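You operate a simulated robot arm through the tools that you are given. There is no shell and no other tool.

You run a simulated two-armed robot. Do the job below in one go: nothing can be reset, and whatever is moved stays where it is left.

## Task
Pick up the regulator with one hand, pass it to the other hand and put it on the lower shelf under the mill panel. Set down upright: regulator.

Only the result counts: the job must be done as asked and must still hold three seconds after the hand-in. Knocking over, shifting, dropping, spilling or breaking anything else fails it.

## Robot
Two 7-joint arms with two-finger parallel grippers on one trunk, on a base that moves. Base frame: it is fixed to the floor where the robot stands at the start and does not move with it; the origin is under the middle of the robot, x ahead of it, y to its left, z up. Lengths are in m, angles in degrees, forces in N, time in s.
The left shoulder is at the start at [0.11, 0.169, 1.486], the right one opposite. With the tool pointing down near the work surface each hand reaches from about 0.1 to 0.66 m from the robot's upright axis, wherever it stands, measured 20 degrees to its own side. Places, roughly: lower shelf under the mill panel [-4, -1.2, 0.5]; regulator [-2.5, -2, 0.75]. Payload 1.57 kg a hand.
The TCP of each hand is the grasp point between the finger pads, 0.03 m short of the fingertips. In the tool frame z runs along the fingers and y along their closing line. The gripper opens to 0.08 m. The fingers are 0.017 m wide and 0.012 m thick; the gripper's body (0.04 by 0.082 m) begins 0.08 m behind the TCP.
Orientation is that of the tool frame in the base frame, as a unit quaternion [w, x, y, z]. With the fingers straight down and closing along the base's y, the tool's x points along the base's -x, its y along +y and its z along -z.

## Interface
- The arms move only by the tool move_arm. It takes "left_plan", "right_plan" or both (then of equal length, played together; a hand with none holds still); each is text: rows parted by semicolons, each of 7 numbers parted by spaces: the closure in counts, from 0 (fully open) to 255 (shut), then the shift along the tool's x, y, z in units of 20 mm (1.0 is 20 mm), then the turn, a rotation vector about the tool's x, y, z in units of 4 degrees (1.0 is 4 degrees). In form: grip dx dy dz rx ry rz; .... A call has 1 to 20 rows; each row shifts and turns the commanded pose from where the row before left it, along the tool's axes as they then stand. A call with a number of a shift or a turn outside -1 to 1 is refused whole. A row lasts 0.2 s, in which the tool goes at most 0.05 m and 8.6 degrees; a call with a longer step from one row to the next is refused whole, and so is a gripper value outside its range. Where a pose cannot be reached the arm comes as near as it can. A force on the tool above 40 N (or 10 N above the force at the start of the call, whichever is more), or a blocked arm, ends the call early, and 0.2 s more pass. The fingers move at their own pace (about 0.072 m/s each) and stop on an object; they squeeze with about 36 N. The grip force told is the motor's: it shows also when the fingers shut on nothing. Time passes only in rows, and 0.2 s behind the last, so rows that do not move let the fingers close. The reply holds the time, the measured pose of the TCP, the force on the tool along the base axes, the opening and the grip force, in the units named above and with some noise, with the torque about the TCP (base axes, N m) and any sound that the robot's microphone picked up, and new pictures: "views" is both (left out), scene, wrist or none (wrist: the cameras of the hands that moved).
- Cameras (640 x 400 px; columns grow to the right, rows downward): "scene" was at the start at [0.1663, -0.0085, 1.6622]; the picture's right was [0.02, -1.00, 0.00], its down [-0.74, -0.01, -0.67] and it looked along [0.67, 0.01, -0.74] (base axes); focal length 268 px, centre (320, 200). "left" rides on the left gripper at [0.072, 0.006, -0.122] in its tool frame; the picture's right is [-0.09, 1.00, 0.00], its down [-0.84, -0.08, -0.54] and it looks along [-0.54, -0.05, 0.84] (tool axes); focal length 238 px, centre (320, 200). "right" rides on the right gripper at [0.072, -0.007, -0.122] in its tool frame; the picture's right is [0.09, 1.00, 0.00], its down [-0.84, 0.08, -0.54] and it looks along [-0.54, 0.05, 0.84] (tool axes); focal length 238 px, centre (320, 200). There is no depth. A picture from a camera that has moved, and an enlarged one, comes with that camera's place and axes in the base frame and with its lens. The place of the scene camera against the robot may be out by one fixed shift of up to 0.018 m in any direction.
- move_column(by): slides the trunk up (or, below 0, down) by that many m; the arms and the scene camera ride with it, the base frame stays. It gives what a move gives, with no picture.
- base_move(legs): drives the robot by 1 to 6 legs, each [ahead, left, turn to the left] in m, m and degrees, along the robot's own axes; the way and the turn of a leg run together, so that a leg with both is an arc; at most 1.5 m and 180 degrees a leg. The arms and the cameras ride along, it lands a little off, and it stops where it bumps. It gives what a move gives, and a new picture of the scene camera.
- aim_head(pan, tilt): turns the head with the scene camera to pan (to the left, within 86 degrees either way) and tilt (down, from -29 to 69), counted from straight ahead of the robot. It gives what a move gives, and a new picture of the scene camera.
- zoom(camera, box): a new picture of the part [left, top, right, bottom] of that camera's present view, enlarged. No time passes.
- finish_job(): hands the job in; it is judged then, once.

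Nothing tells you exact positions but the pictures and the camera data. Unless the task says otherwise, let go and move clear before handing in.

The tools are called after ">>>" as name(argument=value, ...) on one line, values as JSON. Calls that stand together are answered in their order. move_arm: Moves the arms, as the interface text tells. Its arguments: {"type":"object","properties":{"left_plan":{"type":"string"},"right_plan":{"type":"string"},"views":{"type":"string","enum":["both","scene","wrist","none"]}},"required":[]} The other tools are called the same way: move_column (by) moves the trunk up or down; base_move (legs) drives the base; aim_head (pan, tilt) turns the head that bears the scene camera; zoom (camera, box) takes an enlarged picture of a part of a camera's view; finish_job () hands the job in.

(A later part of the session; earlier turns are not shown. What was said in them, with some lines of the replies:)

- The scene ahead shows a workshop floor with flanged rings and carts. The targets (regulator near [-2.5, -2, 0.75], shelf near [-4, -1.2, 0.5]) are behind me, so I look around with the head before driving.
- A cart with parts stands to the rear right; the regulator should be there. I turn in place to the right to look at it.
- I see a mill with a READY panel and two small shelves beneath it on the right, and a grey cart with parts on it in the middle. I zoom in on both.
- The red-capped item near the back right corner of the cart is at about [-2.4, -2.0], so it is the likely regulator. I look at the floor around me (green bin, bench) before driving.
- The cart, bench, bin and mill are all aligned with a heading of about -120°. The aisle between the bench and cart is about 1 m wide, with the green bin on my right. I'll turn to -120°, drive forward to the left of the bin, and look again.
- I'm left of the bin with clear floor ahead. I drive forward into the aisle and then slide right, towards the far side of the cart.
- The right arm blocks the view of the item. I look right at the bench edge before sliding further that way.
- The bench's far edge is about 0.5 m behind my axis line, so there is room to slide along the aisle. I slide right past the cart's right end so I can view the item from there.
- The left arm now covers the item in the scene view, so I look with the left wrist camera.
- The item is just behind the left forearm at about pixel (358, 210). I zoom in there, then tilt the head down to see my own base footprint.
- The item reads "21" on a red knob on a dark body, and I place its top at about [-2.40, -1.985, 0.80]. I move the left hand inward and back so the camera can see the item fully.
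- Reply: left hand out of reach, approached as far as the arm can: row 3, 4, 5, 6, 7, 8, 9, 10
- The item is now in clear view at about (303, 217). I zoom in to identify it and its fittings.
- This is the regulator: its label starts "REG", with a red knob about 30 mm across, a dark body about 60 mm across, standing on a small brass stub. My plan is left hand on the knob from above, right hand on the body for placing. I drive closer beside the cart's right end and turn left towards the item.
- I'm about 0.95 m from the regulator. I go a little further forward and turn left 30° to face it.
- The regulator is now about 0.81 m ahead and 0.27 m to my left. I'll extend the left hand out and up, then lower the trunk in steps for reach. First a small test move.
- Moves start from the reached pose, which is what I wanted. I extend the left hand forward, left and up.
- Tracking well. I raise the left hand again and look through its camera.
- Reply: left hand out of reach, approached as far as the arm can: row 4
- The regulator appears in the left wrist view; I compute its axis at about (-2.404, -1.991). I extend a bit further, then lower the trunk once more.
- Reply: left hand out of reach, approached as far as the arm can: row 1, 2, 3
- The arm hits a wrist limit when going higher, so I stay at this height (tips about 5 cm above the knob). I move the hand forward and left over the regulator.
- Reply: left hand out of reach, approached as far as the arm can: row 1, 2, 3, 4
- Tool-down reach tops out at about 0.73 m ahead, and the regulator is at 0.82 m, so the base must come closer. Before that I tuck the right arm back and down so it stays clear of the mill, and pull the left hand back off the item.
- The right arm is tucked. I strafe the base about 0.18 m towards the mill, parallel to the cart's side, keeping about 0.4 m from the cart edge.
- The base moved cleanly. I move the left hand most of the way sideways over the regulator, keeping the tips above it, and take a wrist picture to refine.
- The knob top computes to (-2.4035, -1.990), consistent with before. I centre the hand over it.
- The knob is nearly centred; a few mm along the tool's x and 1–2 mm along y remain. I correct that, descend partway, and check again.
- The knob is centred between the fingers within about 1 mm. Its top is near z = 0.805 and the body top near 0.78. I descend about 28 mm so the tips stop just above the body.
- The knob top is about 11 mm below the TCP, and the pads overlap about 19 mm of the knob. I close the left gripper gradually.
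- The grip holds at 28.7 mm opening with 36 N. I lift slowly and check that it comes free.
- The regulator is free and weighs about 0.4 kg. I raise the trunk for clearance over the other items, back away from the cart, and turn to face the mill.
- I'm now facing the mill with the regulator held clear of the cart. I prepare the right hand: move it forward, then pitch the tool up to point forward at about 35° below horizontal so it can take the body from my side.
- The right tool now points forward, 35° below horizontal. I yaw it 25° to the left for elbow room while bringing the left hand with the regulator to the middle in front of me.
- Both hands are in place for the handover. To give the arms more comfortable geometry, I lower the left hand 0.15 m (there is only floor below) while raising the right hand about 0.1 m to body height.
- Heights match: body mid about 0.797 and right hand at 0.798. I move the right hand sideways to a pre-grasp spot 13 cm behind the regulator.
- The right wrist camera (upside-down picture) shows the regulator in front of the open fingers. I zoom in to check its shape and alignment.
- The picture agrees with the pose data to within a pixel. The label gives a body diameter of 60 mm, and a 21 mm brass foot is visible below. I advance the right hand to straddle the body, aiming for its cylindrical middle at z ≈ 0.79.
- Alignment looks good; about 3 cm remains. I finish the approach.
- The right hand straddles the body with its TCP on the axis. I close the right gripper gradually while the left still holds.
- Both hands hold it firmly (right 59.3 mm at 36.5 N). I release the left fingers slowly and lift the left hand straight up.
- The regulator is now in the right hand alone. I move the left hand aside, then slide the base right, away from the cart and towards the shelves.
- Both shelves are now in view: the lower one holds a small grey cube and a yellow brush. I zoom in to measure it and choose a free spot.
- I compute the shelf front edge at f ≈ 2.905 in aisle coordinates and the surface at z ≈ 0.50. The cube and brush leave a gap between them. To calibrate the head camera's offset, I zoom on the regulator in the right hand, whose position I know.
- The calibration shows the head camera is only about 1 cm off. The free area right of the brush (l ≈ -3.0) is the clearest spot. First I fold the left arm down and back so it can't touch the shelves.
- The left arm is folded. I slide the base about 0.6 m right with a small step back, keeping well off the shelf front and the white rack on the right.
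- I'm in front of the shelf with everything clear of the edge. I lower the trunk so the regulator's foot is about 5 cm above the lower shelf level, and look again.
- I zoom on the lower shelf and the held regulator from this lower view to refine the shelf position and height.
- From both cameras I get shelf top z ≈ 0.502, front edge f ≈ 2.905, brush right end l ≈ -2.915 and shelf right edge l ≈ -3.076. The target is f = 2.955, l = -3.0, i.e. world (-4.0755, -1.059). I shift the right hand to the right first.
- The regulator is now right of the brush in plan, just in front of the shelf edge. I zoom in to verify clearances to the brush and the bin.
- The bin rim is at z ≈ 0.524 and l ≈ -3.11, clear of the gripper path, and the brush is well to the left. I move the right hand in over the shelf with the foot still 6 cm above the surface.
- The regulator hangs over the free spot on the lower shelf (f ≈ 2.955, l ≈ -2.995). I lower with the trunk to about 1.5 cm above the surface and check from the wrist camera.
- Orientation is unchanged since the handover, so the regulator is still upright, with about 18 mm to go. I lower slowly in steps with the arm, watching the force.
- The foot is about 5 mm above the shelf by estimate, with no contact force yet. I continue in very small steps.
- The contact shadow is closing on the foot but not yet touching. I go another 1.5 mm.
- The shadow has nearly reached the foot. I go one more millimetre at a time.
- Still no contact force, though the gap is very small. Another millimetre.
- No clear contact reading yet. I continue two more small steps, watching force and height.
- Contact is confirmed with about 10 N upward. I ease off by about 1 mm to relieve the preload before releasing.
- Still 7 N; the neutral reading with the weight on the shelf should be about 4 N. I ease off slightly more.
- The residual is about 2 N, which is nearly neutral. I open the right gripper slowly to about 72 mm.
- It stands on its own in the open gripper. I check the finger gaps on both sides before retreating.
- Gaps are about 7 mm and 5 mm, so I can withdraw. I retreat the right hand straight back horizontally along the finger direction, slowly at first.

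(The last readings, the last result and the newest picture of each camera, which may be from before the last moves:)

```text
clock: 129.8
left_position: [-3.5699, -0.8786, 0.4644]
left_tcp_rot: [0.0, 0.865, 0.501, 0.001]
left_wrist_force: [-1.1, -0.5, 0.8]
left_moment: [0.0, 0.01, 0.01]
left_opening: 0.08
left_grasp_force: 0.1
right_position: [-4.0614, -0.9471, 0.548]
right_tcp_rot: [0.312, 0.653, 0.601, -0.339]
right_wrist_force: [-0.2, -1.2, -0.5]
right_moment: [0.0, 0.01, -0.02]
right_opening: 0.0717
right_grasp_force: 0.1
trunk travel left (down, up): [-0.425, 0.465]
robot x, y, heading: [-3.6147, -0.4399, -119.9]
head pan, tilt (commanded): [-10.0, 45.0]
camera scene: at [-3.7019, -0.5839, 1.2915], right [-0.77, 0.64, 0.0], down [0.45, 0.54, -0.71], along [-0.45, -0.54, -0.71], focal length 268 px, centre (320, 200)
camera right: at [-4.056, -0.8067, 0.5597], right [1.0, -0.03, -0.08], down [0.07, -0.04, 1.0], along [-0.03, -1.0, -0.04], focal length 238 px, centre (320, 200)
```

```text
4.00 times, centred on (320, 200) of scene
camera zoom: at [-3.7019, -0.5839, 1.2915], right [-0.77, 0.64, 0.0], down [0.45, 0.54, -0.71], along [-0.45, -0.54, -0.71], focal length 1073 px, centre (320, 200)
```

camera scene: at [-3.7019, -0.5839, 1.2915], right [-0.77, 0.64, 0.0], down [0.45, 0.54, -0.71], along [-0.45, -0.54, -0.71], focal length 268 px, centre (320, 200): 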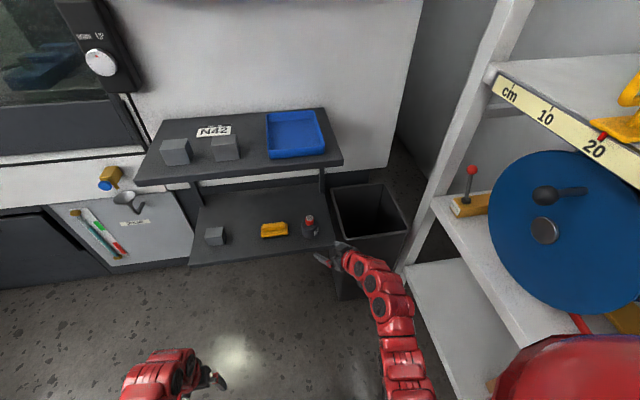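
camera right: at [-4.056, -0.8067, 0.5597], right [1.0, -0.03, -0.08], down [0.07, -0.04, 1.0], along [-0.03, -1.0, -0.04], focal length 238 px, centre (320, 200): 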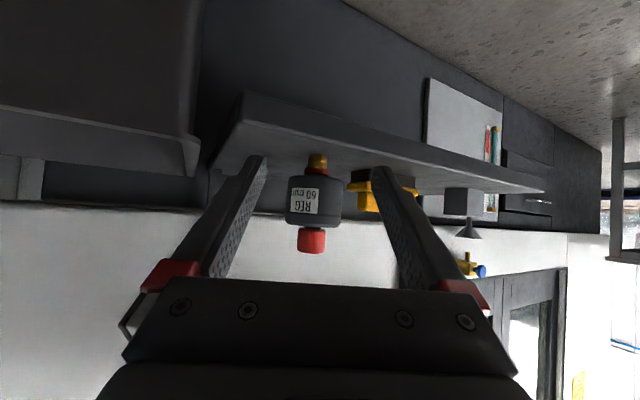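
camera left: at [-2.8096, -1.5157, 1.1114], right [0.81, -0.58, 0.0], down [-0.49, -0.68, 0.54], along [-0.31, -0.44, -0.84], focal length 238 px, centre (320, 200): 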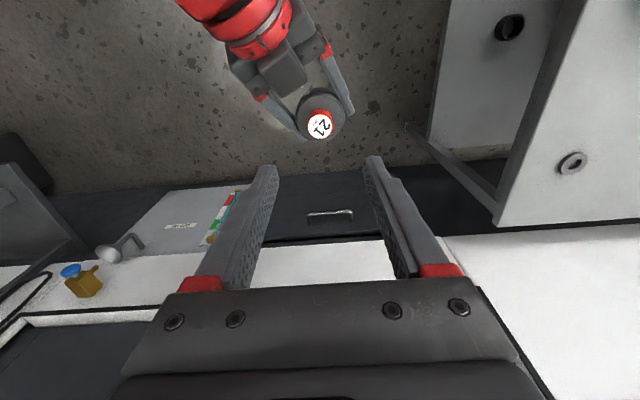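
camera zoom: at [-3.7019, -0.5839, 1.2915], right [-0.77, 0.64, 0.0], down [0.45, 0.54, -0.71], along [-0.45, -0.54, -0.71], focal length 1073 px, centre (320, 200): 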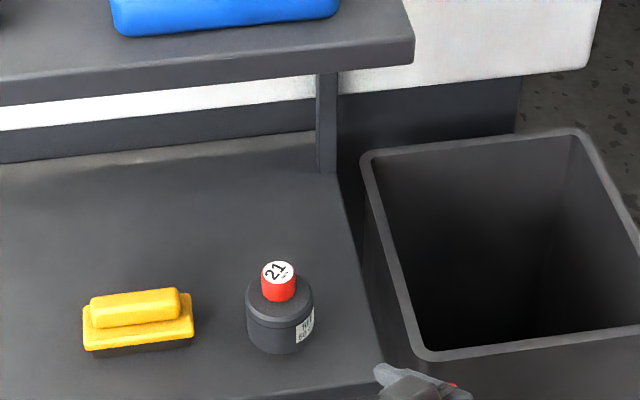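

The regulator stands upright on the lower shelf, and the brush and cube are untouched. I back the base away to be well clear and verify.

>>> base_move(legs=[[-0.2, 0, 0]])

>>> zoom(camera="scene", box=[180, 90, 420, 240])

>>> zoom(camera="right", box=[220, 120, 420, 245])

```text
clock: 131.4
left_position: [-3.4684, -0.7037, 0.4653]
left_tcp_rot: [0.001, 0.864, 0.503, 0.0]
left_wrist_force: [0.2, 0.5, -0.6]
left_moment: [-0.03, 0.01, 0.01]
left_opening: 0.0799
left_grasp_force: 0.0
right_position: [-3.9595, -0.7743, 0.547]
right_tcp_rot: [0.312, 0.652, 0.603, -0.339]
right_wrist_force: [1.3, 0.8, 0.1]
right_moment: [0.02, 0.0, -0.03]
right_opening: 0.0717
right_grasp_force: 0.1
trunk travel left (down, up): [-0.425, 0.465]
robot x, y, heading: [-3.5164, -0.2679, -119.4]
head pan, tilt (commanded): [-10.0, 45.0]
camera scene: at [-3.6014, -0.4089, 1.2916], right [-0.77, 0.64, 0.0], down [0.45, 0.55, -0.71], along [-0.45, -0.55, -0.71], focal length 268 px, centre (320, 200)
```

scene: 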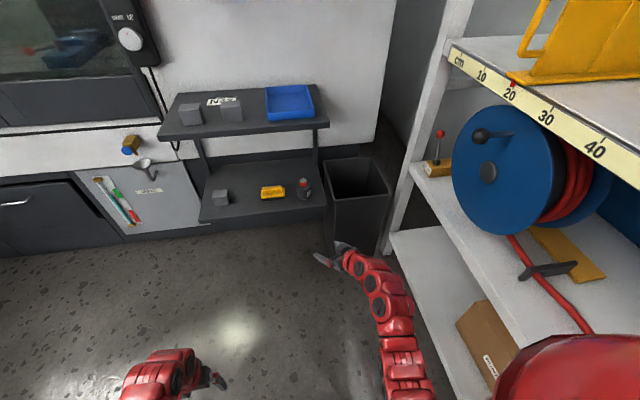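

```text
2.67 times, centred on (300, 165) of scene
camera zoom: at [-3.6014, -0.4089, 1.2916], right [-0.77, 0.64, 0.0], down [0.45, 0.55, -0.71], along [-0.45, -0.55, -0.71], focal length 715 px, centre (373, 293)
```

zoom: 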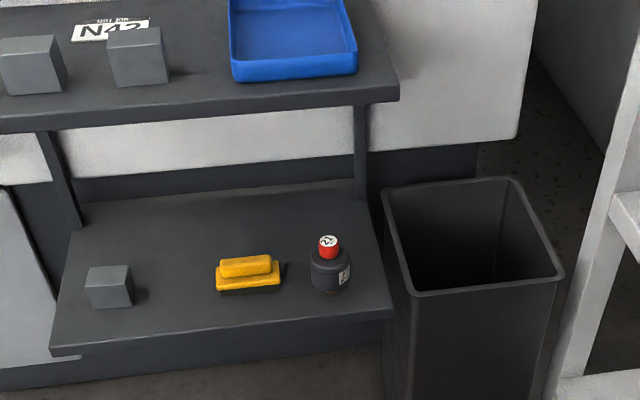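

```text
3.20 times, centred on (320, 182) of right
camera zoom: at [-3.9549, -0.6339, 0.5599], right [1.0, -0.02, -0.08], down [0.07, -0.04, 1.0], along [-0.03, -1.0, -0.04], focal length 763 px, centre (320, 256)
```

zoom: 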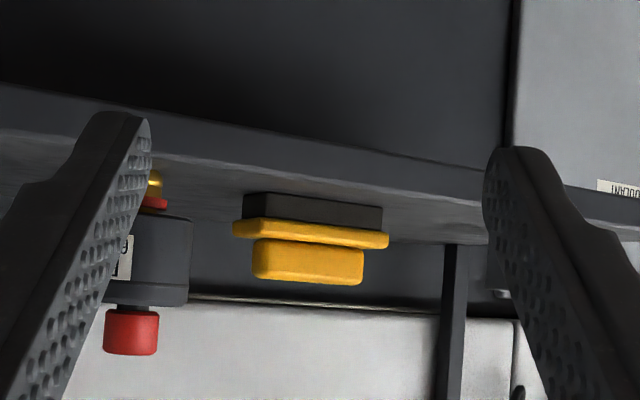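

The regulator stands upright on the lower shelf under the mill panel, to the right of the brush. The cube, brush and upper-shelf items are where they were, and both hands are empty and clear, so I hand the job in.

>>> finish_job()

```text
The job is handed in.
```

The regulator is standing upright on the lower shelf under the mill panel, to the right of the yellow brush. I handed the job in; no verdict came back, so this is based on the camera views.

- **Pick-up:** the left hand lifted it from the grey cart by its red knob.
- **Pass:** the right hand took it by the body in mid-air, then the left hand let go.
- **Set-down:** I lowered it until the wrist force showed contact, eased off, opened the fingers and withdrew. It stayed upright after release.
- **Surroundings:** in the last pictures the brush, the grey cube and the upper-shelf items look unmoved. I saw no bumps while driving or reaching, but I did not look at the cart again after leaving it.

Both hands are empty and clear of the shelf, and the base is backed off.
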